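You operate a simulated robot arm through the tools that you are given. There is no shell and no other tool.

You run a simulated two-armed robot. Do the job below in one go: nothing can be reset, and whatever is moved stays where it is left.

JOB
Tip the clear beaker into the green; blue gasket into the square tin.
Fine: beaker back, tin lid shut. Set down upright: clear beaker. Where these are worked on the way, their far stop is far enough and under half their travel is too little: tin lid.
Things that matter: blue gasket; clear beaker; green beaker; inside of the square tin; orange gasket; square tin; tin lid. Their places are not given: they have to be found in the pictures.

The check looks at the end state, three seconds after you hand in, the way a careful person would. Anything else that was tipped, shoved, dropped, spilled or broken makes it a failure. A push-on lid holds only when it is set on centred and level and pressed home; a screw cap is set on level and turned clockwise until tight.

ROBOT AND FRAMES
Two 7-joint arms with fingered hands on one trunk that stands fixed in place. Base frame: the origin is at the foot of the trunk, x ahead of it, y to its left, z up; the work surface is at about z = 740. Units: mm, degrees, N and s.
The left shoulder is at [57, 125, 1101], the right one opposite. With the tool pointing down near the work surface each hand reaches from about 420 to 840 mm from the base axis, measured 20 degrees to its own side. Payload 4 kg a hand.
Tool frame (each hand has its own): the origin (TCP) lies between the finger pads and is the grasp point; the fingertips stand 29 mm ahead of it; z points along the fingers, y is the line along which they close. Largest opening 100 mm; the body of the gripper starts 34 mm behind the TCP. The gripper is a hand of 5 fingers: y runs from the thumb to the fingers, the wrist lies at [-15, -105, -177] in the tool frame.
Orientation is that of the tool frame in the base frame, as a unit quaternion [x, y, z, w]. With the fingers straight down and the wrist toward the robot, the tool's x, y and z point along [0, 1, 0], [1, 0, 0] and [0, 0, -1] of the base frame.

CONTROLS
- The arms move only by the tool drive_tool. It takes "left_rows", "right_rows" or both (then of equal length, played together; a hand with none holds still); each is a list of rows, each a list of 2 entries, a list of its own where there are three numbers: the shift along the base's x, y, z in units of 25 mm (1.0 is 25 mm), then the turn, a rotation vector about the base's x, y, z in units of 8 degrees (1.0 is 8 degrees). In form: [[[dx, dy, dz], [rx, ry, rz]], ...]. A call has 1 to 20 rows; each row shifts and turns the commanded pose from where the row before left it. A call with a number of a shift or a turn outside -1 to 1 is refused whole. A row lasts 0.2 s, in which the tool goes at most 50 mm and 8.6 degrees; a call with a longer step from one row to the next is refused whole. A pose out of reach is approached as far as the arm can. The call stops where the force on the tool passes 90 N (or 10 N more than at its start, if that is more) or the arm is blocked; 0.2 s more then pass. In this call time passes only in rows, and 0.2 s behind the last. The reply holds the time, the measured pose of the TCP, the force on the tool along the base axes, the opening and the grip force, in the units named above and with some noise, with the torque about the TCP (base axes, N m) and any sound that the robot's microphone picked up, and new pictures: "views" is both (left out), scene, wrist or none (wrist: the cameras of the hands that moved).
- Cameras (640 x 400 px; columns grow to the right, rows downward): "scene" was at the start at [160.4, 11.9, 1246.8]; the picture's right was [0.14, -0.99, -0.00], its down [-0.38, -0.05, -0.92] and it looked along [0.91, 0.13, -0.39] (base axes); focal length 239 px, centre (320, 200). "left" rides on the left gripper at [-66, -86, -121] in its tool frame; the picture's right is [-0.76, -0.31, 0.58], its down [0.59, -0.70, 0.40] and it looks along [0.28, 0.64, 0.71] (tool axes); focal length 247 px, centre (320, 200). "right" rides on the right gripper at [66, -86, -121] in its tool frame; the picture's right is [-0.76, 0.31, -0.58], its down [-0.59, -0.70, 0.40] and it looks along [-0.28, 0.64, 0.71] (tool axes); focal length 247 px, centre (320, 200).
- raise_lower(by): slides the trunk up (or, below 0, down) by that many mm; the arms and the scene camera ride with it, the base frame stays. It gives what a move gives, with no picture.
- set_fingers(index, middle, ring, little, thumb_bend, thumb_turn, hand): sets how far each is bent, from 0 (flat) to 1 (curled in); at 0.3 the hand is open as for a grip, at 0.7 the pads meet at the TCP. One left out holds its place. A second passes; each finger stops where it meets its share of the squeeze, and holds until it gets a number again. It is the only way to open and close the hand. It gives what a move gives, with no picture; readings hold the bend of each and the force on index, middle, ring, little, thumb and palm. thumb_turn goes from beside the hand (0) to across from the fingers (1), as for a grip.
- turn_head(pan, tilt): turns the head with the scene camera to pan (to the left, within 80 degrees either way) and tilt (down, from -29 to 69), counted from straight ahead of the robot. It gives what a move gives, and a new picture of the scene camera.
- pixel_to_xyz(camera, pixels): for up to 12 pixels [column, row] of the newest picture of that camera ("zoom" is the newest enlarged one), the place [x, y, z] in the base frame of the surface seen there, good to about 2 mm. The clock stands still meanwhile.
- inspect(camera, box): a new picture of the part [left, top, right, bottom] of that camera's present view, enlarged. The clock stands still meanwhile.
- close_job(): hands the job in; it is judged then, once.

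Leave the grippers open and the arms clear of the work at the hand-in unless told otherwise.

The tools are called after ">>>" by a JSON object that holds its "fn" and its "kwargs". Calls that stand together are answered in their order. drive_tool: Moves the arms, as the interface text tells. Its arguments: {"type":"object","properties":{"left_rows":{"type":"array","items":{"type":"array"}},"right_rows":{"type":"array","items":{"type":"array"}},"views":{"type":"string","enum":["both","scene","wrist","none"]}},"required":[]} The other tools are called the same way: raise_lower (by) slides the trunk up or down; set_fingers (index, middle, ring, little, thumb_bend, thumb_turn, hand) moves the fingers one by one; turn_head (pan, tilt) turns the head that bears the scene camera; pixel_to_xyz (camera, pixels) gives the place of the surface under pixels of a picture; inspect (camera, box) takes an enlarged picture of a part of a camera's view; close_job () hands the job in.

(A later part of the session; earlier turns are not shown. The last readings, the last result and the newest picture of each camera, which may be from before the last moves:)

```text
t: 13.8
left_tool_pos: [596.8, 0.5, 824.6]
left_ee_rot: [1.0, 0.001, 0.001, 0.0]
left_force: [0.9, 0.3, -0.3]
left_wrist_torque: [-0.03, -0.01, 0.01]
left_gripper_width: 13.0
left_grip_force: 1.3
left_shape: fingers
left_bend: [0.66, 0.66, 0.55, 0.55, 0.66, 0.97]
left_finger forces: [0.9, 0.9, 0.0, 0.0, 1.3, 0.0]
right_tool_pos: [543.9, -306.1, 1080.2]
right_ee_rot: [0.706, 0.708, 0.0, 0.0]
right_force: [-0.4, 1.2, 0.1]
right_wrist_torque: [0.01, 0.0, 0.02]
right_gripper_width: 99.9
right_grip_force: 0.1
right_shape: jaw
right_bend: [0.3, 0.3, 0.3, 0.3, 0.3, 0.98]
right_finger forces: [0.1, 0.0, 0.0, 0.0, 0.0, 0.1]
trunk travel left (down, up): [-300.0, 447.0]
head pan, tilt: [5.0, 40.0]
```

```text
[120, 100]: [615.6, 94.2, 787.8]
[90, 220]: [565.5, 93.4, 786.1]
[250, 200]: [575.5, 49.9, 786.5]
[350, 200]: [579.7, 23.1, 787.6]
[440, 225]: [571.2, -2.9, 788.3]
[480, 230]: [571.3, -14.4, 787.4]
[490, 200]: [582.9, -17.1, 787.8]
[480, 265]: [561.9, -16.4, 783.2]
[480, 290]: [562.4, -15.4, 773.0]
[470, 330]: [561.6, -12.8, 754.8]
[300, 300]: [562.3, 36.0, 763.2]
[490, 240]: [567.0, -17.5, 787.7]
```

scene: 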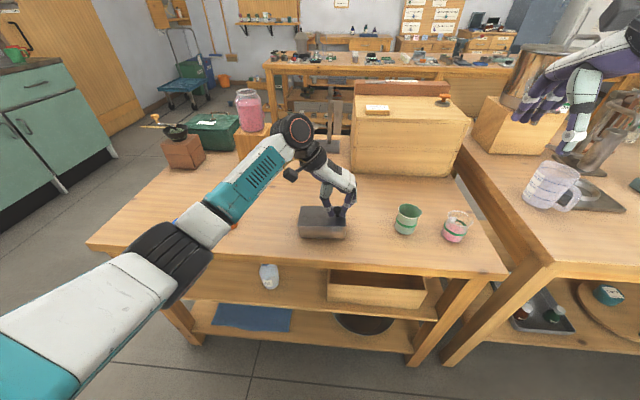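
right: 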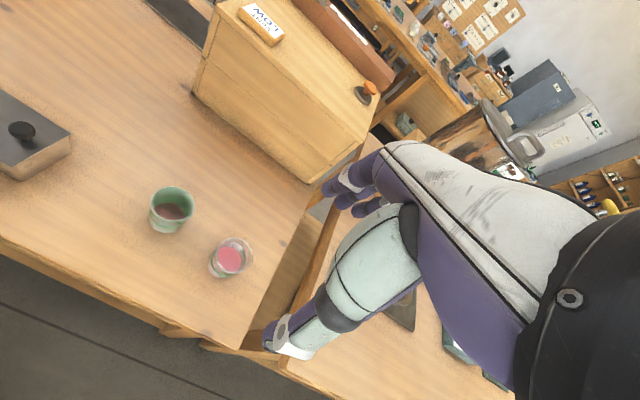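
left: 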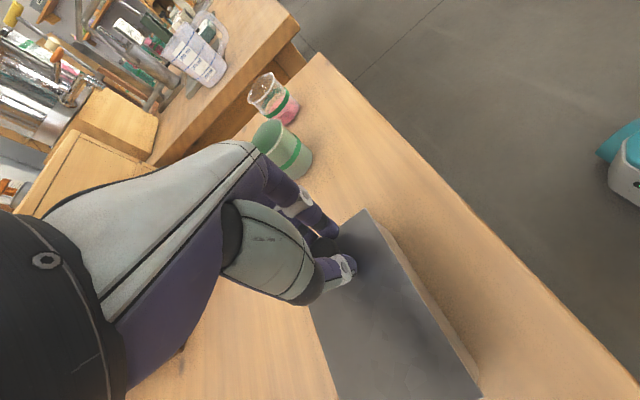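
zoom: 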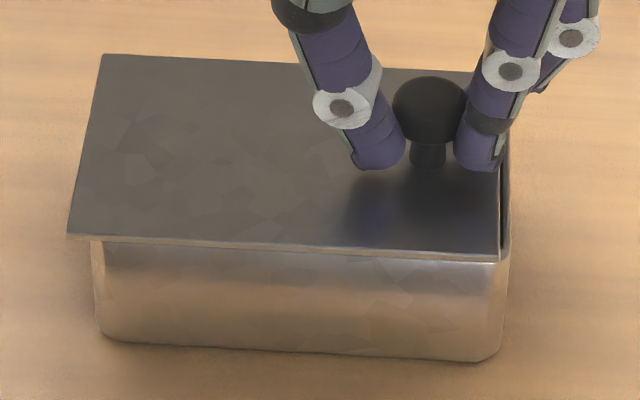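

The tin is flat on the table again, and the picture shows the lid now sits about 5 mm toward the left relative to the tin (open slot at the right end, (505,250)). So the lid slides toward +y. I'll pull the knob 10 mm to +y slowly and watch whether the tin stays.

>>> {"fn": "drive_tool", "kwargs": {"left_rows": [[[0, 0.1, 0], [0, 0, 0]], [[0, 0.1, 0], [0, 0, 0]], [[0, 0.1, 0], [0, 0, 0]], [[0, 0.1, 0], [0, 0, 0]]], "views": "none"}}

>>> {"fn": "inspect", "kwargs": {"camera": "scene", "box": [295, 200, 355, 245]}}

```text
t: 14.8
left_tool_pos: [597.9, 10.9, 826.0]
left_ee_rot: [1.0, 0.001, 0.0, 0.0]
left_force: [-0.2, 0.1, -0.2]
left_wrist_torque: [-0.03, 0.03, 0.02]
left_gripper_width: 12.9
left_grip_force: 1.4
left_shape: fingers
left_bend: [0.66, 0.66, 0.55, 0.55, 0.66, 0.97]
left_finger forces: [0.9, 0.8, 0.1, 0.0, 1.3, 0.0]
right_tool_pos: [545.2, -305.8, 1080.4]
right_ee_rot: [0.706, 0.708, 0.0, 0.0]
right_force: [0.7, -0.1, -0.5]
right_wrist_torque: [-0.02, -0.02, 0.0]
right_gripper_width: 99.9
right_grip_force: 0.1
right_shape: jaw
right_bend: [0.3, 0.3, 0.3, 0.3, 0.3, 0.98]
right_finger forces: [0.0, 0.1, 0.1, 0.0, 0.0, 0.0]
trunk travel left (down, up): [-300.0, 447.0]
head pan, tilt: [5.0, 40.0]
```

```text
8.89 times, centred on (325, 222) of scene
```

zoom: 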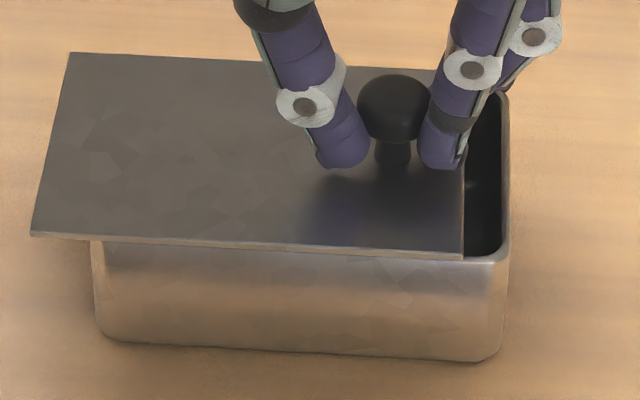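

The lid slides freely to +y and the tin stays put. I'll keep sliding: 40 mm more, then check.

>>> {"fn": "drive_tool", "kwargs": {"left_rows": [[[0, 0.2, 0], [0, 0, 0]], [[0, 0.2, 0], [0, 0, 0]], [[0, 0.2, 0], [0, 0, 0]], [[0, 0.2, 0], [0, 0, 0]], [[0, 0.2, 0], [0, 0, 0]], [[0, 0.2, 0], [0, 0, 0]], [[0, 0.2, 0], [0, 0, 0]], [[0, 0.2, 0], [0, 0, 0]]], "views": "none"}}

>>> {"fn": "inspect", "kwargs": {"camera": "scene", "box": [270, 190, 360, 250]}}

```text
t: 16.6
left_tool_pos: [597.4, 49.4, 823.9]
left_ee_rot: [1.0, 0.0, -0.001, -0.001]
left_force: [-0.3, -0.6, 0.3]
left_wrist_torque: [0.0, 0.03, 0.0]
left_gripper_width: 12.7
left_grip_force: 1.6
left_shape: fingers
left_bend: [0.66, 0.66, 0.55, 0.55, 0.66, 0.97]
left_finger forces: [1.1, 0.8, 0.0, 0.0, 1.5, 0.0]
right_tool_pos: [544.8, -306.5, 1079.8]
right_ee_rot: [0.706, 0.708, 0.0, 0.0]
right_force: [-0.8, -0.2, -0.5]
right_wrist_torque: [0.0, 0.01, 0.01]
right_gripper_width: 99.8
right_grip_force: 0.0
right_shape: jaw
right_bend: [0.3, 0.3, 0.3, 0.3, 0.3, 0.98]
right_finger forces: [0.1, 0.0, 0.0, 0.0, 0.1, 0.1]
trunk travel left (down, up): [-300.0, 447.0]
head pan, tilt: [5.0, 40.0]
```

```text
6.67 times, centred on (315, 220) of scene
```

zoom: 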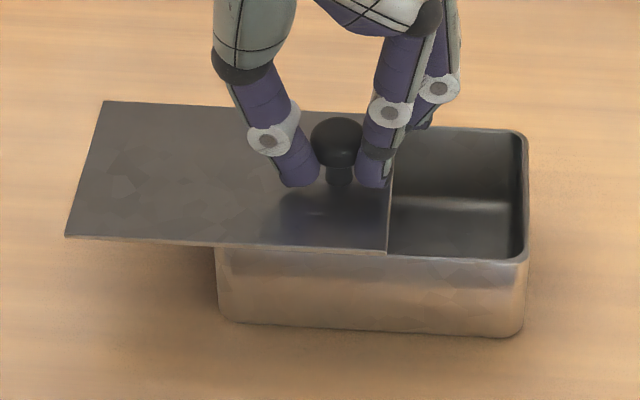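

The tin remains in place with the lid about half open. I'll go another 20 mm and check.

>>> {"fn": "drive_tool", "kwargs": {"left_rows": [[[0, 0.16, 0], [0, 0, 0]], [[0, 0.16, 0], [0, 0, 0]], [[0, 0.16, 0], [0, 0, 0]], [[0, 0.16, 0], [0, 0, 0]], [[0, 0.16, 0], [0, 0, 0]]], "views": "none"}}

>>> {"fn": "inspect", "kwargs": {"camera": "scene", "box": [270, 190, 360, 250]}}

```text
t: 17.8
left_tool_pos: [596.3, 70.2, 824.0]
left_ee_rot: [1.0, 0.0, 0.001, -0.001]
left_force: [-1.2, -0.1, 0.6]
left_wrist_torque: [0.01, 0.02, 0.02]
left_gripper_width: 12.8
left_grip_force: 1.6
left_shape: fingers
left_bend: [0.66, 0.66, 0.55, 0.55, 0.66, 0.97]
left_finger forces: [1.0, 0.7, 0.0, 0.0, 1.5, 0.0]
right_tool_pos: [543.9, -307.3, 1079.4]
right_ee_rot: [0.706, 0.708, 0.001, 0.0]
right_force: [0.0, 0.4, -0.5]
right_wrist_torque: [0.01, 0.0, 0.02]
right_gripper_width: 100.0
right_grip_force: 0.0
right_shape: jaw
right_bend: [0.3, 0.3, 0.3, 0.3, 0.3, 0.98]
right_finger forces: [0.0, 0.0, 0.1, 0.1, 0.1, 0.0]
trunk travel left (down, up): [-300.0, 447.0]
head pan, tilt: [5.0, 40.0]
```

```text
6.67 times, centred on (315, 220) of scene
```

zoom: 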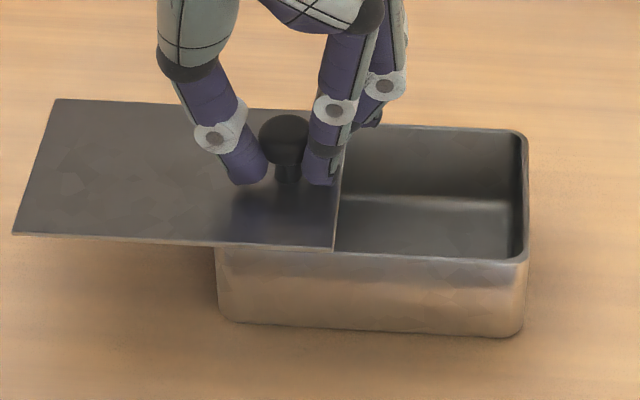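

Tin still unmoved. The lid has come about 75 mm; I'll continue 12 mm in small steps toward the stop.

>>> {"fn": "drive_tool", "kwargs": {"left_rows": [[[0, 0.12, 0], [0, 0, 0]], [[0, 0.12, 0], [0, 0, 0]], [[0, 0.12, 0], [0, 0, 0]], [[0, 0.12, 0], [0, 0, 0]]], "views": "none"}}

>>> {"fn": "inspect", "kwargs": {"camera": "scene", "box": [270, 190, 360, 250]}}

```text
t: 18.8
left_tool_pos: [597.7, 82.2, 825.0]
left_ee_rot: [1.0, 0.0, 0.0, 0.0]
left_force: [0.4, -2.1, -0.6]
left_wrist_torque: [-0.01, -0.01, -0.03]
left_gripper_width: 12.7
left_grip_force: 2.5
left_shape: fingers
left_bend: [0.66, 0.66, 0.55, 0.55, 0.66, 0.97]
left_finger forces: [1.7, 1.2, 0.0, 0.1, 1.2, 0.1]
right_tool_pos: [544.8, -307.5, 1079.0]
right_ee_rot: [0.706, 0.708, 0.0, -0.001]
right_force: [-0.3, 0.0, 0.6]
right_wrist_torque: [0.0, -0.04, 0.03]
right_gripper_width: 99.8
right_grip_force: 0.1
right_shape: jaw
right_bend: [0.3, 0.3, 0.3, 0.3, 0.3, 0.98]
right_finger forces: [0.0, 0.1, 0.1, 0.0, 0.1, 0.1]
trunk travel left (down, up): [-300.0, 447.0]
head pan, tilt: [5.0, 40.0]
```

```text
6.67 times, centred on (315, 220) of scene
```

zoom: 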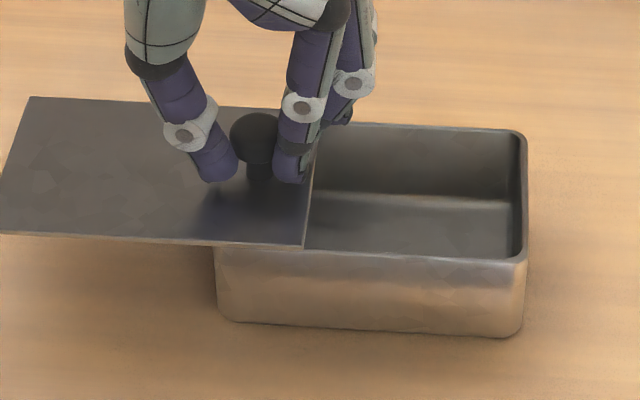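

A −2.1 N reaction shows up, perhaps the far stop; the tin still hasn't moved. One more tiny 3 mm step to confirm.

>>> {"fn": "drive_tool", "kwargs": {"left_rows": [[[0, 0.06, 0], [0, 0, 0]], [[0, 0.06, 0], [0, 0, 0]]], "views": "none"}}

>>> {"fn": "inspect", "kwargs": {"camera": "scene", "box": [270, 190, 360, 250]}}

>>> {"fn": "pixel_to_xyz", "kwargs": {"camera": "zoom", "pixels": [[305, 240], [300, 200], [255, 130], [230, 290], [515, 290], [524, 150], [400, 225], [450, 225], [480, 180], [350, 190], [350, 130], [400, 260]]}}

```text
t: 19.4
left_tool_pos: [597.4, 85.7, 823.3]
left_ee_rot: [1.0, 0.001, 0.0, 0.0]
left_force: [-0.4, -2.2, -1.1]
left_wrist_torque: [-0.02, -0.01, -0.02]
left_gripper_width: 12.6
left_grip_force: 2.0
left_shape: fingers
left_bend: [0.66, 0.66, 0.55, 0.55, 0.66, 0.97]
left_finger forces: [1.4, 1.4, 0.1, 0.0, 1.0, 0.1]
right_tool_pos: [544.0, -306.4, 1080.7]
right_ee_rot: [0.706, 0.708, -0.001, 0.0]
right_force: [-0.2, 0.3, 0.6]
right_wrist_torque: [0.01, 0.0, 0.02]
right_gripper_width: 99.8
right_grip_force: 0.0
right_shape: jaw
right_bend: [0.3, 0.3, 0.3, 0.3, 0.3, 0.98]
right_finger forces: [0.0, 0.0, 0.0, 0.1, 0.0, 0.0]
trunk travel left (down, up): [-300.0, 447.0]
head pan, tilt: [5.0, 40.0]
```

```text
6.67 times, centred on (315, 220) of scene
```

zoom: 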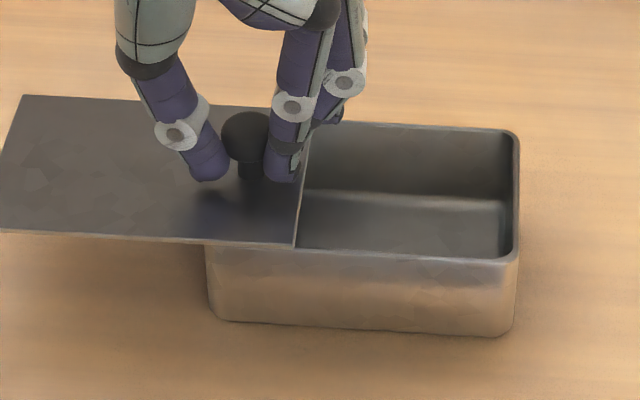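

```text
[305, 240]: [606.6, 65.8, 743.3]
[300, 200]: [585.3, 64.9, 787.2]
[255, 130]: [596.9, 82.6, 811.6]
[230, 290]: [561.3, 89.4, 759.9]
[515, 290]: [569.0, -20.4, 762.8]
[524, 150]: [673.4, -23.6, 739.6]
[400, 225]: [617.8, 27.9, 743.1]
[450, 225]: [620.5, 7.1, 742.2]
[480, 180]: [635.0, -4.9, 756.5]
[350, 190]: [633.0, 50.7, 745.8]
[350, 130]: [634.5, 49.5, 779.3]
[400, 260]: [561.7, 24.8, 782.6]
```

The tin itself shifted about 3.5 mm to +y, back near its original spot: the lid is at its far stop, with the opening from y≈−16 to 62. I'll release the knob and lift straight up.

>>> {"fn": "set_fingers", "kwargs": {"hand": "left", "index": 0.5, "middle": 0.5, "ring": 0.5, "little": 0.5, "thumb_bend": 0.5}}

>>> {"fn": "drive_tool", "kwargs": {"left_rows": [[[0, 0, 0.4], [0, 0, 0]], [[0, 0, 0.8], [0, 0, 0]], [[0, 0, 1], [0, 0, 0]], [[0, 0, 1], [0, 0, 0]], [[0, 0.5, 0.8], [0, 0, 0]]], "views": "both"}}

```text
t: 20.4
left_tool_pos: [597.0, 86.9, 823.7]
left_ee_rot: [1.0, 0.0, 0.0, 0.0]
left_force: [-0.3, 0.7, -0.1]
left_wrist_torque: [0.01, 0.02, -0.02]
left_gripper_width: 49.7
left_grip_force: 0.0
left_shape: fingers
left_bend: [0.5, 0.5, 0.5, 0.5, 0.5, 0.97]
left_finger forces: [0.0, 0.0, 0.0, 0.0, 0.1, 0.1]
right_tool_pos: [544.6, -306.4, 1080.6]
right_ee_rot: [0.707, 0.707, 0.001, 0.0]
right_force: [0.5, -1.1, -0.1]
right_wrist_torque: [0.02, -0.01, -0.04]
right_gripper_width: 99.6
right_grip_force: 0.0
right_shape: jaw
right_bend: [0.3, 0.3, 0.3, 0.3, 0.3, 0.98]
right_finger forces: [0.0, 0.1, 0.1, 0.0, 0.0, 0.1]
trunk travel left (down, up): [-300.0, 447.0]
head pan, tilt: [5.0, 40.0]
```

```text
t: 21.6
left_tool_pos: [597.5, 98.1, 924.4]
left_ee_rot: [1.0, 0.001, 0.0, -0.001]
left_force: [-0.4, 0.2, 0.0]
left_wrist_torque: [-0.04, 0.0, 0.01]
left_gripper_width: 49.9
left_grip_force: 0.1
left_shape: fingers
left_bend: [0.5, 0.5, 0.5, 0.5, 0.5, 0.98]
left_finger forces: [0.0, 0.0, 0.0, 0.1, 0.0, 0.0]
right_tool_pos: [544.6, -307.8, 1078.7]
right_ee_rot: [0.707, 0.707, 0.0, 0.0]
right_force: [0.7, -0.1, -0.1]
right_wrist_torque: [0.01, -0.02, -0.02]
right_gripper_width: 99.8
right_grip_force: 0.1
right_shape: jaw
right_bend: [0.3, 0.3, 0.3, 0.3, 0.3, 0.98]
right_finger forces: [0.0, 0.1, 0.0, 0.0, 0.1, 0.0]
trunk travel left (down, up): [-300.0, 447.0]
head pan, tilt: [5.0, 40.0]
```

scene: 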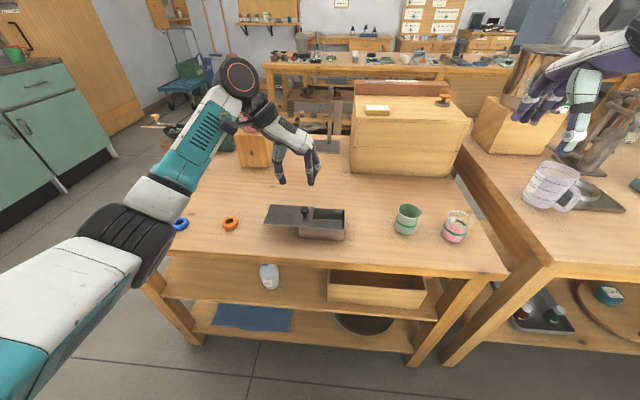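
left: 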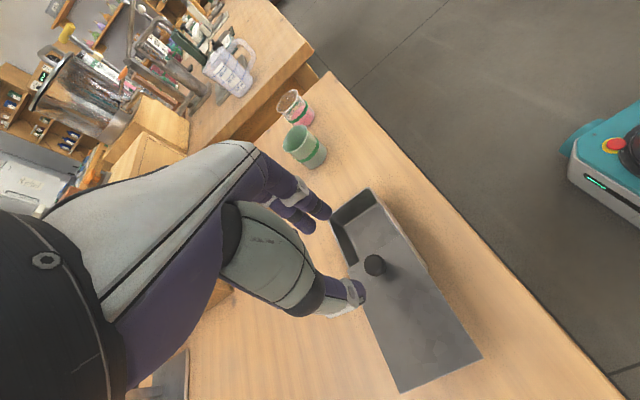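

The lid stays open and the hand is clear. The blue ring is visible at (180,224); I'll zoom to measure it and the orange one.

>>> {"fn": "inspect", "kwargs": {"camera": "scene", "box": [160, 205, 250, 240]}}

>>> {"fn": "pixel_to_xyz", "kwargs": {"camera": "zoom", "pixels": [[140, 95], [120, 130], [165, 150], [200, 125], [185, 105], [145, 165], [155, 130], [480, 90], [460, 140], [500, 150], [540, 120], [500, 125]]}}

```text
7.11 times, centred on (205, 222) of scene
```

zoom: 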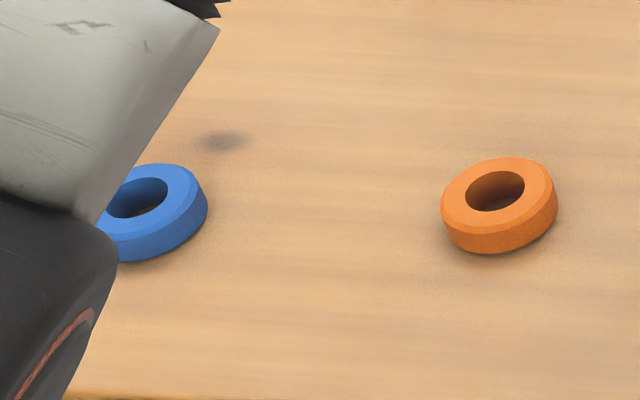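

```text
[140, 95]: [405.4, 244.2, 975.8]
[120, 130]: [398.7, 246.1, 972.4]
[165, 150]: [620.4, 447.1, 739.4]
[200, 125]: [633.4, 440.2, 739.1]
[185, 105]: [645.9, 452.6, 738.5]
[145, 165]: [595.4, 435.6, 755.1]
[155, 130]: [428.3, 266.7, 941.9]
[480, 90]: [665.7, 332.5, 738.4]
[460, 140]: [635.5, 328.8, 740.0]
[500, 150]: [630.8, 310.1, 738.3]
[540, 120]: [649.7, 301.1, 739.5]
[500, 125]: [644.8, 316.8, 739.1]
```

I'll read points on the tops of both rings now: blue around (140,200), orange around (497,195) in this zoom.

>>> {"fn": "pixel_to_xyz", "kwargs": {"camera": "zoom", "pixels": [[160, 168], [202, 200], [145, 232], [112, 220], [178, 190], [140, 195], [150, 255], [512, 160], [550, 190], [488, 230], [447, 205], [497, 195]]}}

```text
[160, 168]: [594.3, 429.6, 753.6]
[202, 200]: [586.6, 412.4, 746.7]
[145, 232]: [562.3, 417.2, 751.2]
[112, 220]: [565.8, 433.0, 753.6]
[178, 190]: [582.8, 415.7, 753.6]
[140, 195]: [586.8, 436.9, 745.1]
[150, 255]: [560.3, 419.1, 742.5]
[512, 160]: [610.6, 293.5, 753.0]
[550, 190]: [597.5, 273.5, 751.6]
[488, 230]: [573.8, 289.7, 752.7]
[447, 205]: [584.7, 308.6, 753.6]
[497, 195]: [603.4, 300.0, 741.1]
```

The blue ring is about 38 mm across and 14 mm thick, centred near (578,430); the orange one is at (592,291). I'll carry the left hand over at z≈880 to stand above the blue ring and look again.

>>> {"fn": "drive_tool", "kwargs": {"left_rows": [[[-0.056, 0.949, -0.126], [0, 0, 0]], [[-0.056, 0.949, -0.126], [0, 0, 0]], [[-0.056, 0.949, -0.126], [0, 0, 0]], [[-0.056, 0.949, -0.126], [0, 0, 0]], [[-0.056, 0.949, -0.126], [0, 0, 0]], [[-0.056, 0.949, -0.126], [0, 0, 0]], [[-0.056, 0.949, -0.126], [0, 0, 0]], [[-0.056, 0.949, -0.126], [0, 0, 0]], [[-0.056, 0.949, -0.126], [0, 0, 0]], [[-0.056, 0.949, -0.126], [0, 0, 0]], [[-0.056, 0.949, -0.126], [0, 0, 0]], [[-0.056, 0.949, -0.126], [0, 0, 0]], [[-0.056, 0.949, -0.126], [0, 0, 0]], [[-0.056, 0.949, -0.126], [0, 0, 0]]], "views": "both"}}

```text
t: 24.6
left_tool_pos: [577.4, 430.5, 881.7]
left_ee_rot: [1.0, 0.001, 0.0, -0.001]
left_force: [-0.4, 0.2, 0.6]
left_wrist_torque: [-0.02, 0.02, -0.01]
left_gripper_width: 50.2
left_grip_force: 0.0
left_shape: fingers
left_bend: [0.5, 0.5, 0.5, 0.5, 0.5, 0.98]
left_finger forces: [0.0, 0.1, 0.0, 0.0, 0.1, 0.1]
right_tool_pos: [542.8, -305.2, 1079.7]
right_ee_rot: [0.706, 0.708, 0.0, 0.0]
right_force: [-0.2, 0.5, 0.0]
right_wrist_torque: [0.01, -0.01, -0.04]
right_gripper_width: 99.7
right_grip_force: 0.1
right_shape: jaw
right_bend: [0.3, 0.3, 0.3, 0.3, 0.3, 0.98]
right_finger forces: [0.1, 0.1, 0.1, 0.1, 0.1, 0.0]
trunk travel left (down, up): [-300.0, 447.0]
head pan, tilt: [5.0, 40.0]
```

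scene: 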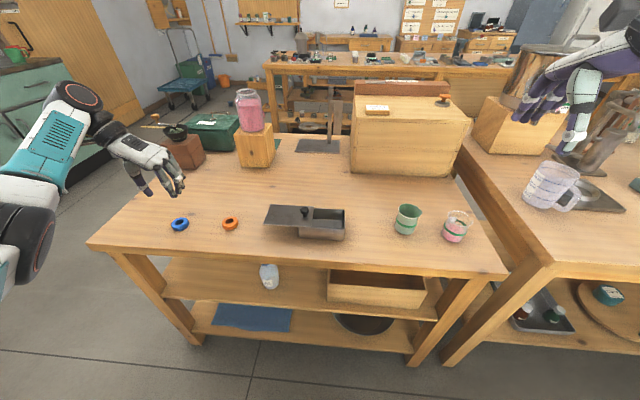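
left: 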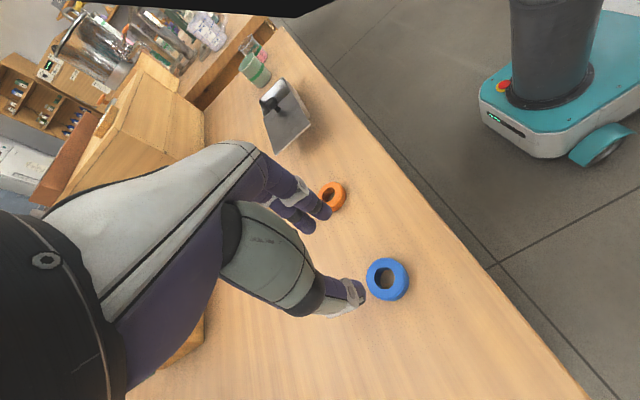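

The blue ring is now fully visible in the scene at (180,224) and in the wrist view at (387,280). I'll zoom in the scene for exact ring points.

>>> {"fn": "inspect", "kwargs": {"camera": "scene", "box": [160, 205, 204, 240]}}

>>> {"fn": "pixel_to_xyz", "kwargs": {"camera": "left", "pixels": [[387, 260], [370, 275], [404, 270], [385, 297], [387, 276], [400, 288], [374, 292], [375, 264], [398, 262]]}}

```text
11.43 times, centred on (182, 222) of scene
```

zoom: 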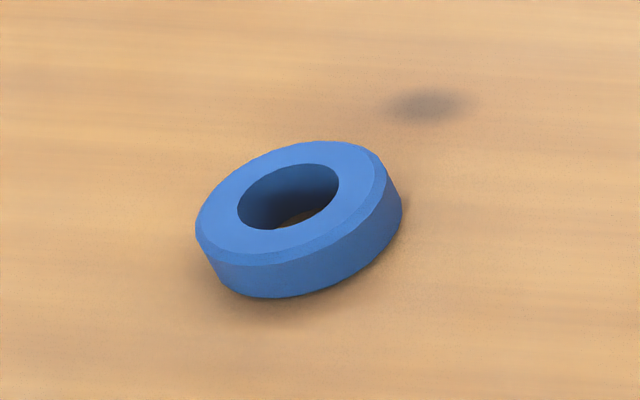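

```text
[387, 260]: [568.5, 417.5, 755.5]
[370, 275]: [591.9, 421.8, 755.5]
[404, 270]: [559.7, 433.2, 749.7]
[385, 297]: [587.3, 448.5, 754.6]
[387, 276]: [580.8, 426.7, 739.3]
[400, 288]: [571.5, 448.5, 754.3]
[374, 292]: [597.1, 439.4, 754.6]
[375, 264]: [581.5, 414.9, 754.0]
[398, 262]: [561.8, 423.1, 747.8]
```

Let me fit the ring more exactly with points around its top edge in this zoom.

>>> {"fn": "pixel_to_xyz", "kwargs": {"camera": "zoom", "pixels": [[320, 144], [260, 158], [215, 195], [200, 225], [235, 255], [300, 248], [350, 225], [378, 190], [375, 160], [245, 215], [335, 180], [300, 168]]}}

```text
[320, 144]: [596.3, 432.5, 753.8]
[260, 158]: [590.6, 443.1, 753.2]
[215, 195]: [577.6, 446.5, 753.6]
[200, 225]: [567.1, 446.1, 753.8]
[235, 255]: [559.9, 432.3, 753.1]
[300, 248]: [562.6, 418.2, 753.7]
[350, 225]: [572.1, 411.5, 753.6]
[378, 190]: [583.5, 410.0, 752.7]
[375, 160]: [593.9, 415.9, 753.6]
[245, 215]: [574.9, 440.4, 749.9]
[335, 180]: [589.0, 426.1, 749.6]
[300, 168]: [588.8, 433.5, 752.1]
```

Ring centre fits to about (578.5, 429.5), radius 19.5, top z≈753.6. I'll open the fingers a little wider and descend to TCP z≈774 around it.

>>> {"fn": "set_fingers", "kwargs": {"hand": "left", "index": 0.45, "middle": 0.45, "ring": 0.45, "little": 0.45, "thumb_bend": 0.45}}

>>> {"fn": "drive_tool", "kwargs": {"left_rows": [[[0, -0.02, -0.8], [0, 0, 0]], [[0, -0.02, -0.8], [0, 0, 0]], [[0, 0, -0.8], [0, 0, 0]], [[0, 0, -0.8], [0, 0, 0]], [[0, 0, -0.6], [0, 0, 0]], [[0, 0, -0.48], [0, 0, 0]]], "views": "both"}}

>>> {"fn": "inspect", "kwargs": {"camera": "scene", "box": [140, 180, 220, 245]}}

```text
t: 25.6
left_tool_pos: [577.7, 430.5, 881.7]
left_ee_rot: [1.0, 0.001, 0.0, 0.001]
left_force: [0.4, 0.3, 1.1]
left_wrist_torque: [0.01, 0.01, 0.02]
left_gripper_width: 62.0
left_grip_force: 0.0
left_shape: fingers
left_bend: [0.45, 0.45, 0.45, 0.45, 0.45, 0.98]
left_finger forces: [0.0, 0.1, 0.1, 0.1, 0.1, 0.0]
right_tool_pos: [544.0, -305.9, 1081.2]
right_ee_rot: [0.706, 0.708, 0.001, 0.001]
right_force: [0.0, -0.6, -0.2]
right_wrist_torque: [0.0, 0.01, -0.01]
right_gripper_width: 99.7
right_grip_force: 0.0
right_shape: jaw
right_bend: [0.3, 0.3, 0.3, 0.3, 0.3, 0.98]
right_finger forces: [0.0, 0.0, 0.0, 0.0, 0.0, 0.0]
trunk travel left (down, up): [-300.0, 447.0]
head pan, tilt: [5.0, 40.0]
```

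```text
t: 27.0
left_tool_pos: [578.3, 429.6, 775.1]
left_ee_rot: [1.0, 0.0, 0.0, 0.0]
left_force: [0.1, -0.7, 0.0]
left_wrist_torque: [0.0, -0.01, 0.0]
left_gripper_width: 62.5
left_grip_force: 0.1
left_shape: fingers
left_bend: [0.45, 0.45, 0.45, 0.45, 0.45, 0.98]
left_finger forces: [0.0, 0.1, 0.0, 0.1, 0.1, 0.0]
right_tool_pos: [544.2, -306.2, 1079.6]
right_ee_rot: [0.706, 0.708, 0.001, 0.0]
right_force: [-0.2, -0.7, 0.2]
right_wrist_torque: [-0.01, 0.0, -0.02]
right_gripper_width: 99.9
right_grip_force: 0.1
right_shape: jaw
right_bend: [0.3, 0.3, 0.3, 0.3, 0.3, 0.98]
right_finger forces: [0.0, 0.1, 0.0, 0.0, 0.0, 0.1]
trunk travel left (down, up): [-300.0, 447.0]
head pan, tilt: [5.0, 40.0]
```

scene: 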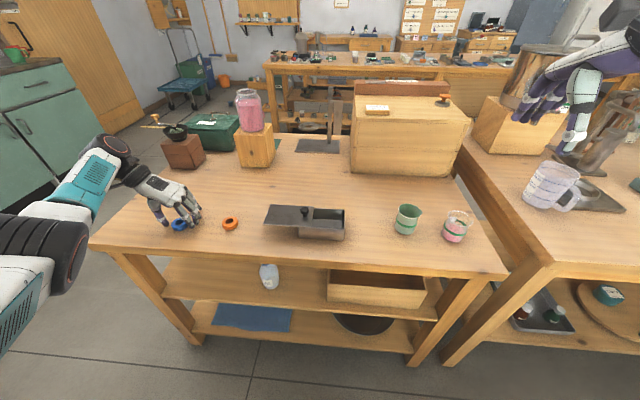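
left: 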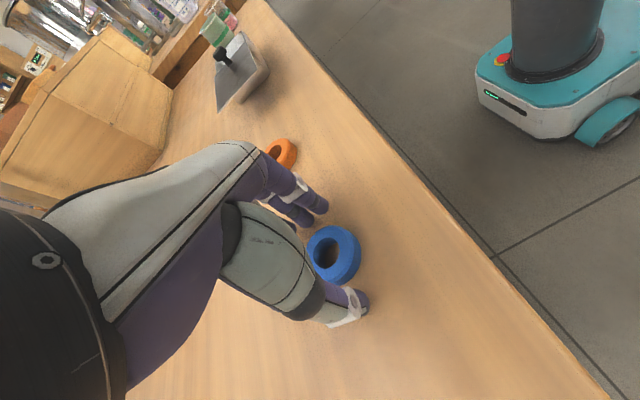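

```text
6.15 times, centred on (180, 212) of scene
```

zoom: 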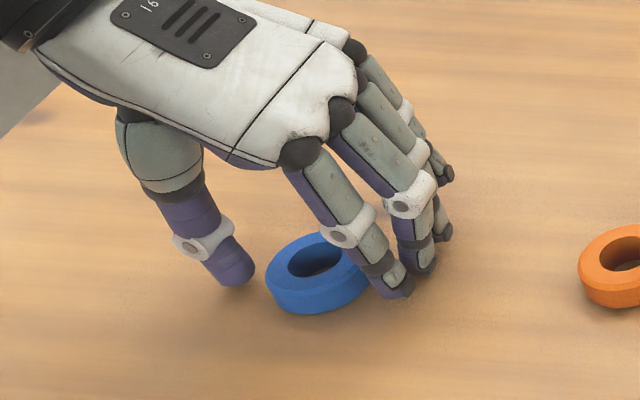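

The ring lies centred between thumb and index/middle, about 4 mm clearance to the table. I'll close index, middle and thumb on it.

>>> {"fn": "set_fingers", "kwargs": {"hand": "left", "index": 0.62, "middle": 0.62, "thumb_bend": 0.62}}

>>> {"fn": "inspect", "kwargs": {"camera": "scene", "box": [140, 180, 220, 245]}}

>>> {"fn": "inspect", "kwargs": {"camera": "left", "box": [240, 130, 440, 350]}}

```text
t: 28.0
left_tool_pos: [578.3, 429.1, 774.5]
left_ee_rot: [1.0, 0.001, 0.0, 0.0]
left_force: [0.3, -0.5, -0.1]
left_wrist_torque: [-0.01, -0.02, -0.03]
left_gripper_width: 32.0
left_grip_force: 4.2
left_shape: fingers
left_bend: [0.59, 0.6, 0.45, 0.45, 0.58, 0.97]
left_finger forces: [2.5, 1.9, 0.0, 0.0, 4.0, 0.0]
right_tool_pos: [543.2, -305.6, 1080.7]
right_ee_rot: [0.706, 0.708, -0.001, 0.0]
right_force: [-0.1, 0.0, -0.1]
right_wrist_torque: [0.03, 0.02, -0.01]
right_gripper_width: 99.9
right_grip_force: 0.0
right_shape: jaw
right_bend: [0.3, 0.3, 0.3, 0.3, 0.3, 0.98]
right_finger forces: [0.1, 0.0, 0.0, 0.1, 0.0, 0.0]
trunk travel left (down, up): [-300.0, 447.0]
head pan, tilt: [5.0, 40.0]
```

```text
6.15 times, centred on (180, 212) of scene
```

zoom: 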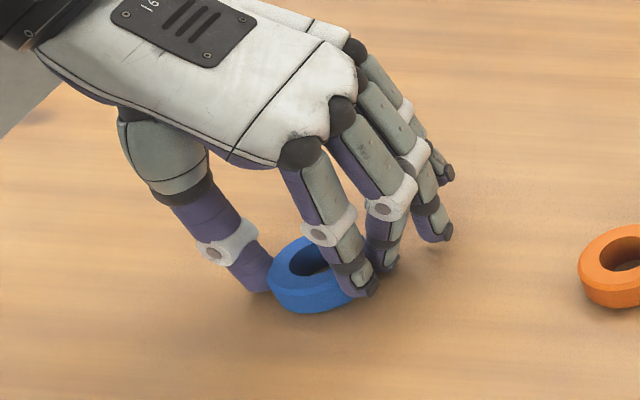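

```text
1.82 times, centred on (340, 240) of left
```

zoom: 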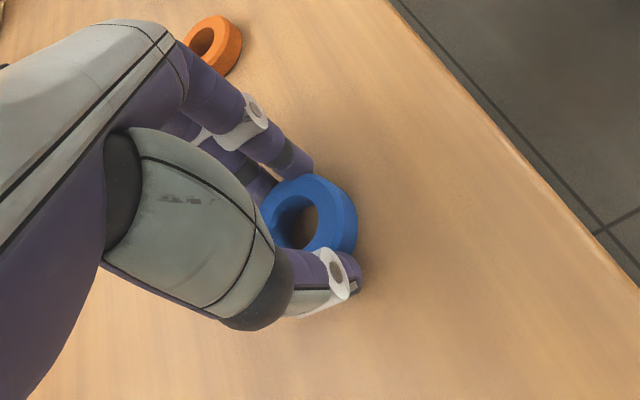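

All three press on the ring (thumb 4 N, index 2.5, middle 1.9). I'll squeeze slightly more for a safe hold, then lift 40 mm and check.

>>> {"fn": "set_fingers", "kwargs": {"hand": "left", "index": 0.66, "middle": 0.66, "thumb_bend": 0.66}}

>>> {"fn": "drive_tool", "kwargs": {"left_rows": [[[0, 0, 0.2], [0, 0, 0]], [[0, 0, 0.4], [0, 0, 0]], [[0, 0, 0.5], [0, 0, 0]], [[0, 0, 0.5], [0, 0, 0]]], "views": "both"}}

>>> {"fn": "inspect", "kwargs": {"camera": "scene", "box": [140, 170, 220, 235]}}

```text
t: 29.0
left_tool_pos: [577.7, 428.9, 775.0]
left_ee_rot: [1.0, 0.001, -0.001, 0.0]
left_force: [1.0, -2.0, 1.3]
left_wrist_torque: [0.01, -0.02, -0.03]
left_gripper_width: 30.9
left_grip_force: 7.4
left_shape: fingers
left_bend: [0.61, 0.62, 0.45, 0.45, 0.59, 0.97]
left_finger forces: [4.2, 3.9, 0.0, 0.0, 7.1, 0.1]
right_tool_pos: [543.4, -306.8, 1079.7]
right_ee_rot: [0.707, 0.708, -0.001, 0.0]
right_force: [0.5, -0.5, 1.5]
right_wrist_torque: [0.0, -0.01, -0.03]
right_gripper_width: 100.0
right_grip_force: 0.1
right_shape: jaw
right_bend: [0.3, 0.3, 0.3, 0.3, 0.3, 0.98]
right_finger forces: [0.0, 0.1, 0.1, 0.0, 0.1, 0.0]
trunk travel left (down, up): [-300.0, 447.0]
head pan, tilt: [5.0, 40.0]
```

```text
t: 30.0
left_tool_pos: [578.3, 428.7, 812.7]
left_ee_rot: [1.0, 0.0, -0.001, 0.0]
left_force: [-0.1, 0.0, -0.2]
left_wrist_torque: [0.01, 0.0, 0.0]
left_gripper_width: 30.6
left_grip_force: 7.4
left_shape: fingers
left_bend: [0.61, 0.62, 0.45, 0.45, 0.59, 0.97]
left_finger forces: [4.1, 3.5, 0.0, 0.1, 7.3, 0.0]
right_tool_pos: [543.0, -306.7, 1080.8]
right_ee_rot: [0.706, 0.708, -0.001, 0.0]
right_force: [-0.5, 0.3, -0.4]
right_wrist_torque: [0.0, -0.02, 0.01]
right_gripper_width: 99.8
right_grip_force: 0.0
right_shape: jaw
right_bend: [0.3, 0.3, 0.3, 0.3, 0.3, 0.98]
right_finger forces: [0.0, 0.0, 0.0, 0.1, 0.0, 0.0]
trunk travel left (down, up): [-300.0, 447.0]
head pan, tilt: [5.0, 40.0]
```

scene: 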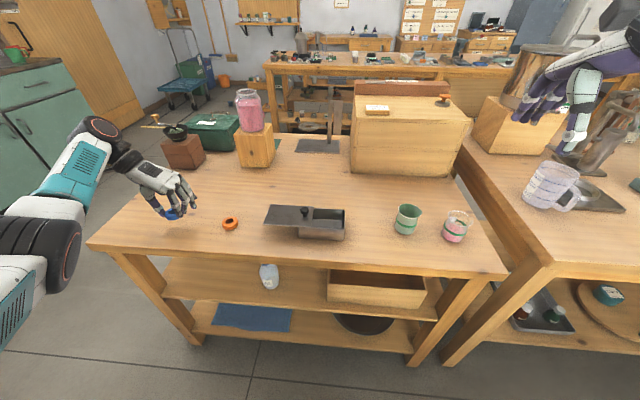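
left: 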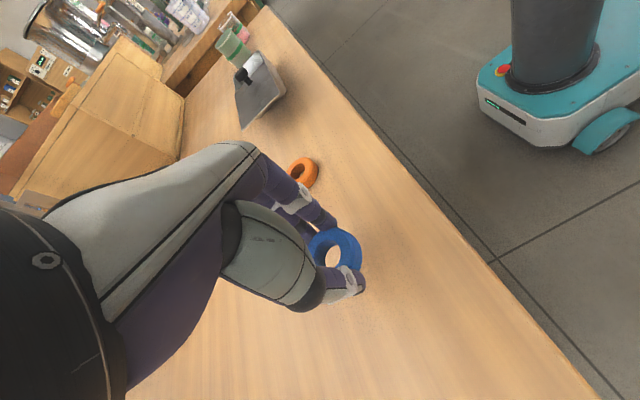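

```text
6.15 times, centred on (180, 202) of scene
```

zoom: 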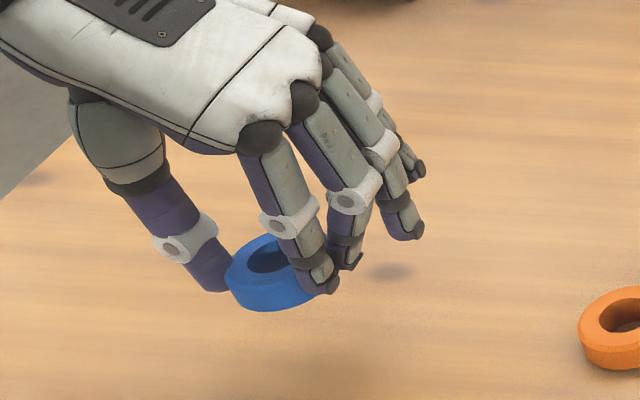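

The ring is held. I'll straighten the ring and little fingers so they keep out of the way when I lower into the tin, and see where they end up.

>>> {"fn": "set_fingers", "kwargs": {"hand": "left", "ring": 0.0, "little": 0.0}}

>>> {"fn": "inspect", "kwargs": {"camera": "scene", "box": [130, 160, 230, 235]}}

>>> {"fn": "pixel_to_xyz", "kwargs": {"camera": "zoom", "pixels": [[240, 270], [290, 265], [340, 270], [375, 270], [430, 200], [450, 180], [420, 150], [470, 210], [390, 230], [350, 240], [300, 300], [270, 255]]}}

```text
t: 31.0
left_tool_pos: [578.6, 430.1, 813.6]
left_ee_rot: [1.0, 0.001, 0.001, -0.001]
left_force: [-0.5, -0.5, -1.8]
left_wrist_torque: [0.01, -0.01, 0.0]
left_gripper_width: 30.8
left_grip_force: 7.1
left_shape: fingers
left_bend: [0.61, 0.62, 0.0, 0.0, 0.59, 0.97]
left_finger forces: [4.1, 3.5, 0.0, 0.1, 7.3, 0.0]
right_tool_pos: [544.6, -307.1, 1080.7]
right_ee_rot: [0.707, 0.708, -0.001, 0.0]
right_force: [0.0, -0.7, 0.1]
right_wrist_torque: [-0.01, -0.02, 0.03]
right_gripper_width: 100.0
right_grip_force: 0.0
right_shape: jaw
right_bend: [0.3, 0.3, 0.3, 0.3, 0.3, 0.98]
right_finger forces: [0.1, 0.0, 0.0, 0.0, 0.0, 0.0]
trunk travel left (down, up): [-300.0, 447.0]
head pan, tilt: [5.0, 40.0]
```

```text
5.33 times, centred on (180, 198) of scene
```

zoom: 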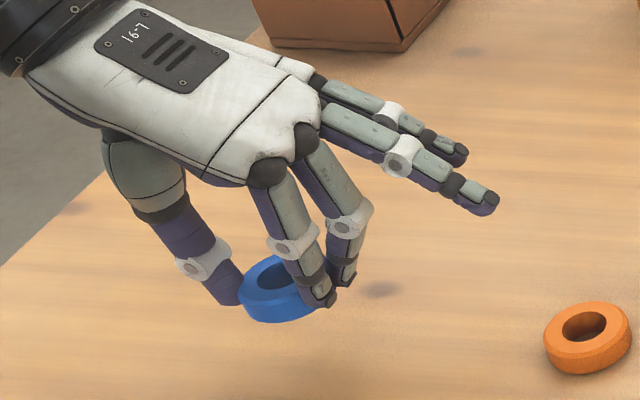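

```text
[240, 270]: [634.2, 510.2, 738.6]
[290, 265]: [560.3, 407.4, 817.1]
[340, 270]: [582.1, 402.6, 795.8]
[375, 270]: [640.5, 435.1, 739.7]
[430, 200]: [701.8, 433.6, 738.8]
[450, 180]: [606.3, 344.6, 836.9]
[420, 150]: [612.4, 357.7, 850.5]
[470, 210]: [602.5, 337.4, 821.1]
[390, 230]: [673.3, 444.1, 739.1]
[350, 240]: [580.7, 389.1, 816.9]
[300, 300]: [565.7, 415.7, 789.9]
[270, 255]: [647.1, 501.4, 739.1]
```

The straightened fingers now sit at z≥815, above TCP level, well out of the way. In the tin, the thumb side would meet the lid knob if I kept this yaw, so I'll raise, turn the hand back +90° (thumb toward the robot), and carry the ring over the tin opening at z≈863.

>>> {"fn": "drive_tool", "kwargs": {"left_rows": [[[0, 0, 1], [0, 0, 0]], [[0, 0, 1], [0, 0, 0]], [[0.044, -0.902, 0], [0, 0, 0.625]], [[0.044, -0.902, 0], [0, 0, 0.625]], [[0.044, -0.902, 0], [0, 0, 0.625]], [[0.044, -0.902, 0], [0, 0, 0.625]], [[0.044, -0.902, 0], [0, 0, 0.625]], [[0.044, -0.902, 0], [0, 0, 0.625]], [[0.044, -0.902, 0], [0, 0, 0.625]], [[0.044, -0.902, 0], [0, 0, 0.625]], [[0.044, -0.902, 0], [0, 0, 0.625]], [[0.044, -0.902, 0], [0, 0, 0.625]], [[0.044, -0.902, 0], [0, 0, 0.625]], [[0.044, -0.902, 0], [0, 0, 0.625]], [[0.044, -0.902, 0], [0, 0, 0.625]], [[0.044, -0.902, 0], [0, 0, 0.625]], [[0.044, -0.902, 0], [0, 0, 0.625]], [[0.044, -0.902, 0], [0, 0, 0.625]], [[0.044, -0.902, 0], [0, 0, 0.625]], [[0.044, -0.902, 0], [0, 0, 0.625]]], "views": "both"}}

>>> {"fn": "inspect", "kwargs": {"camera": "scene", "box": [260, 160, 380, 250]}}

```text
t: 35.2
left_tool_pos: [597.1, 21.3, 864.3]
left_ee_rot: [0.705, 0.709, 0.001, 0.0]
left_force: [1.0, -0.2, 0.0]
left_wrist_torque: [0.03, -0.02, 0.04]
left_gripper_width: 30.5
left_grip_force: 8.0
left_shape: fingers
left_bend: [0.61, 0.62, 0.0, 0.0, 0.59, 0.97]
left_finger forces: [4.1, 3.5, 0.1, 0.1, 7.0, 0.0]
right_tool_pos: [544.5, -307.1, 1080.0]
right_ee_rot: [0.707, 0.708, 0.0, 0.001]
right_force: [0.0, -0.7, -0.1]
right_wrist_torque: [0.02, 0.01, -0.02]
right_gripper_width: 100.0
right_grip_force: 0.0
right_shape: jaw
right_bend: [0.3, 0.3, 0.3, 0.3, 0.3, 0.98]
right_finger forces: [0.0, 0.1, 0.0, 0.0, 0.0, 0.0]
trunk travel left (down, up): [-300.0, 447.0]
head pan, tilt: [5.0, 40.0]
```

scene: 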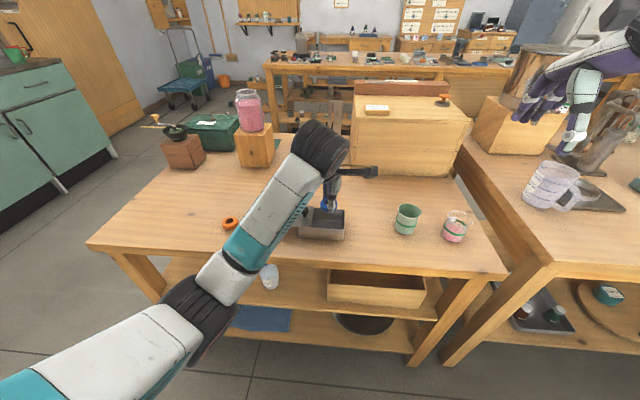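
left: 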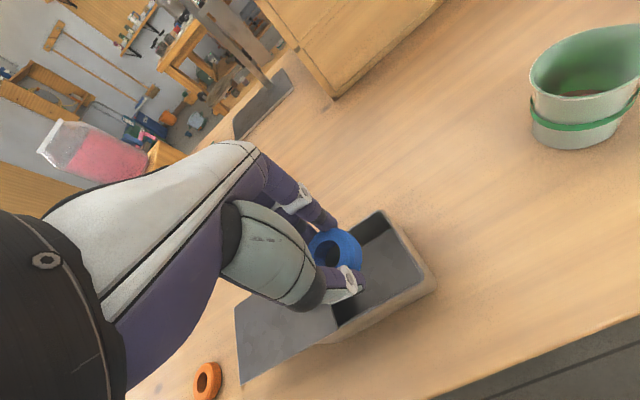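

```text
4.44 times, centred on (320, 205) of scene
```

zoom: 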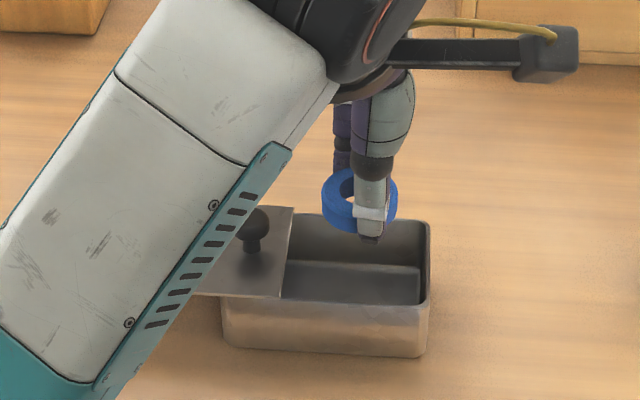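

The ring hangs over the opening, thumb toward the robot, knob clear to the left. I'll lower 44 mm so the ring is right at rim level.

>>> {"fn": "drive_tool", "kwargs": {"left_rows": [[[0.03, 0.05, -0.5], [0, 0, 0]], [[0, 0, -0.5], [0, 0, 0]], [[0, 0, -0.4], [0, 0, 0]], [[0, 0, -0.3], [0, 0, 0]]], "views": "both"}}

>>> {"fn": "inspect", "kwargs": {"camera": "scene", "box": [270, 180, 370, 250]}}

>>> {"fn": "inspect", "kwargs": {"camera": "left", "box": [240, 150, 460, 370]}}

```text
t: 36.2
left_tool_pos: [599.5, 24.2, 822.7]
left_ee_rot: [0.707, 0.708, 0.0, 0.0]
left_force: [0.3, -0.2, -1.0]
left_wrist_torque: [-0.02, -0.03, 0.01]
left_gripper_width: 30.3
left_grip_force: 6.9
left_shape: fingers
left_bend: [0.61, 0.62, 0.0, 0.0, 0.59, 0.97]
left_finger forces: [4.1, 3.6, 0.1, 0.1, 7.0, 0.0]
right_tool_pos: [543.8, -306.9, 1080.1]
right_ee_rot: [0.707, 0.708, 0.0, 0.0]
right_force: [0.5, 0.0, -0.6]
right_wrist_torque: [-0.03, -0.03, -0.01]
right_gripper_width: 99.8
right_grip_force: 0.0
right_shape: jaw
right_bend: [0.3, 0.3, 0.3, 0.3, 0.3, 0.98]
right_finger forces: [0.0, 0.0, 0.0, 0.1, 0.0, 0.0]
trunk travel left (down, up): [-300.0, 447.0]
head pan, tilt: [5.0, 40.0]
```

scene: 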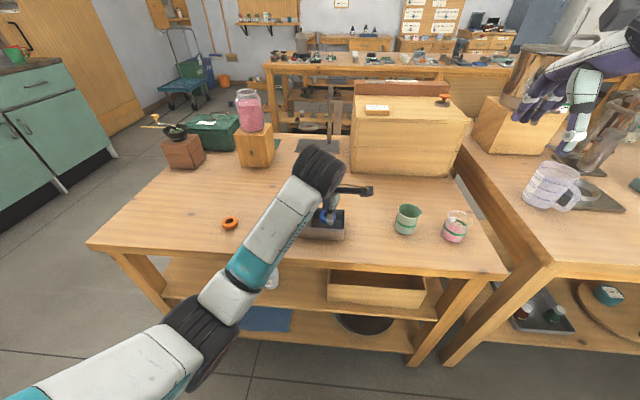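
left: 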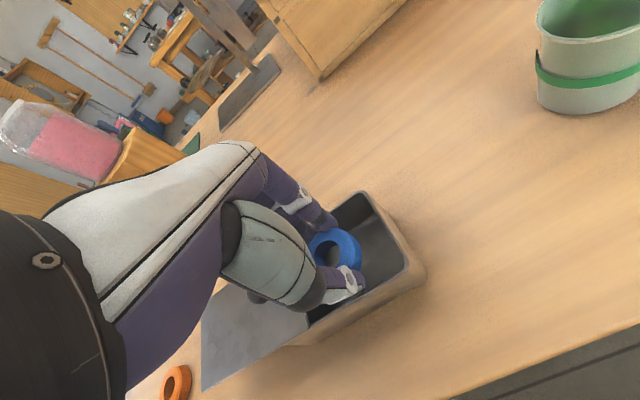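

```text
5.71 times, centred on (320, 215) of scene
```

zoom: 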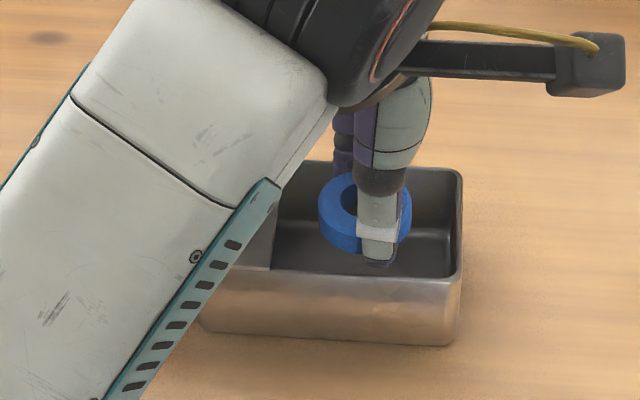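

```text
1.82 times, centred on (350, 260) of left
```

zoom: 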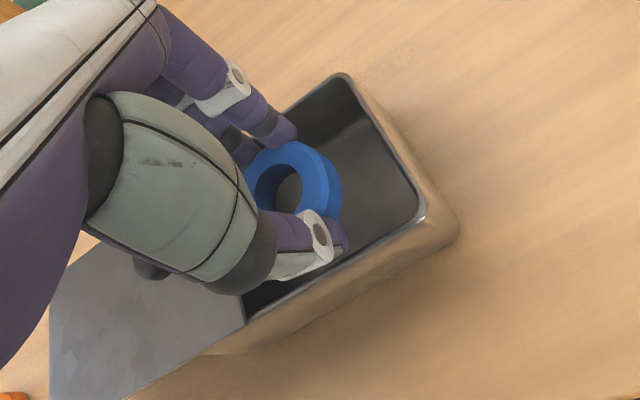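

The ring is at rim level, centred over the opening. I'll release by opening index, middle and thumb.

>>> {"fn": "set_fingers", "kwargs": {"hand": "left", "index": 0.48, "middle": 0.48, "thumb_bend": 0.48}}

>>> {"fn": "inspect", "kwargs": {"camera": "left", "box": [240, 150, 460, 370]}}

>>> {"fn": "inspect", "kwargs": {"camera": "scene", "box": [270, 180, 370, 250]}}

```text
t: 37.2
left_tool_pos: [599.7, 23.6, 821.7]
left_ee_rot: [0.706, 0.708, 0.0, 0.0]
left_force: [1.0, 0.1, 0.6]
left_wrist_torque: [0.0, 0.01, 0.0]
left_gripper_width: 54.8
left_grip_force: 0.0
left_shape: fingers
left_bend: [0.48, 0.48, 0.0, 0.0, 0.48, 0.97]
left_finger forces: [0.0, 0.1, 0.0, 0.1, 0.1, 0.0]
right_tool_pos: [543.7, -307.4, 1079.7]
right_ee_rot: [0.706, 0.708, -0.001, 0.0]
right_force: [-0.6, -0.4, 0.4]
right_wrist_torque: [0.0, 0.03, 0.01]
right_gripper_width: 100.0
right_grip_force: 0.1
right_shape: jaw
right_bend: [0.3, 0.3, 0.3, 0.3, 0.3, 0.98]
right_finger forces: [0.0, 0.1, 0.0, 0.0, 0.0, 0.0]
trunk travel left (down, up): [-300.0, 447.0]
head pan, tilt: [5.0, 40.0]
```

```text
1.82 times, centred on (350, 260) of left
```

zoom: 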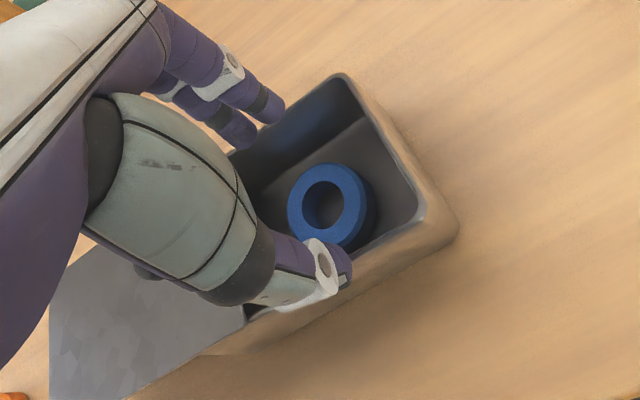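

```text
5.71 times, centred on (320, 215) of scene
```

zoom: 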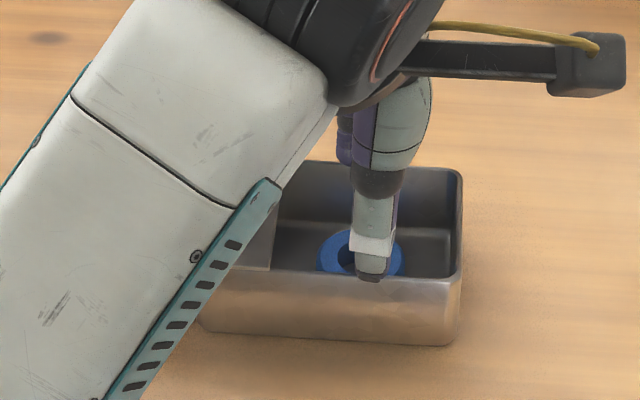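

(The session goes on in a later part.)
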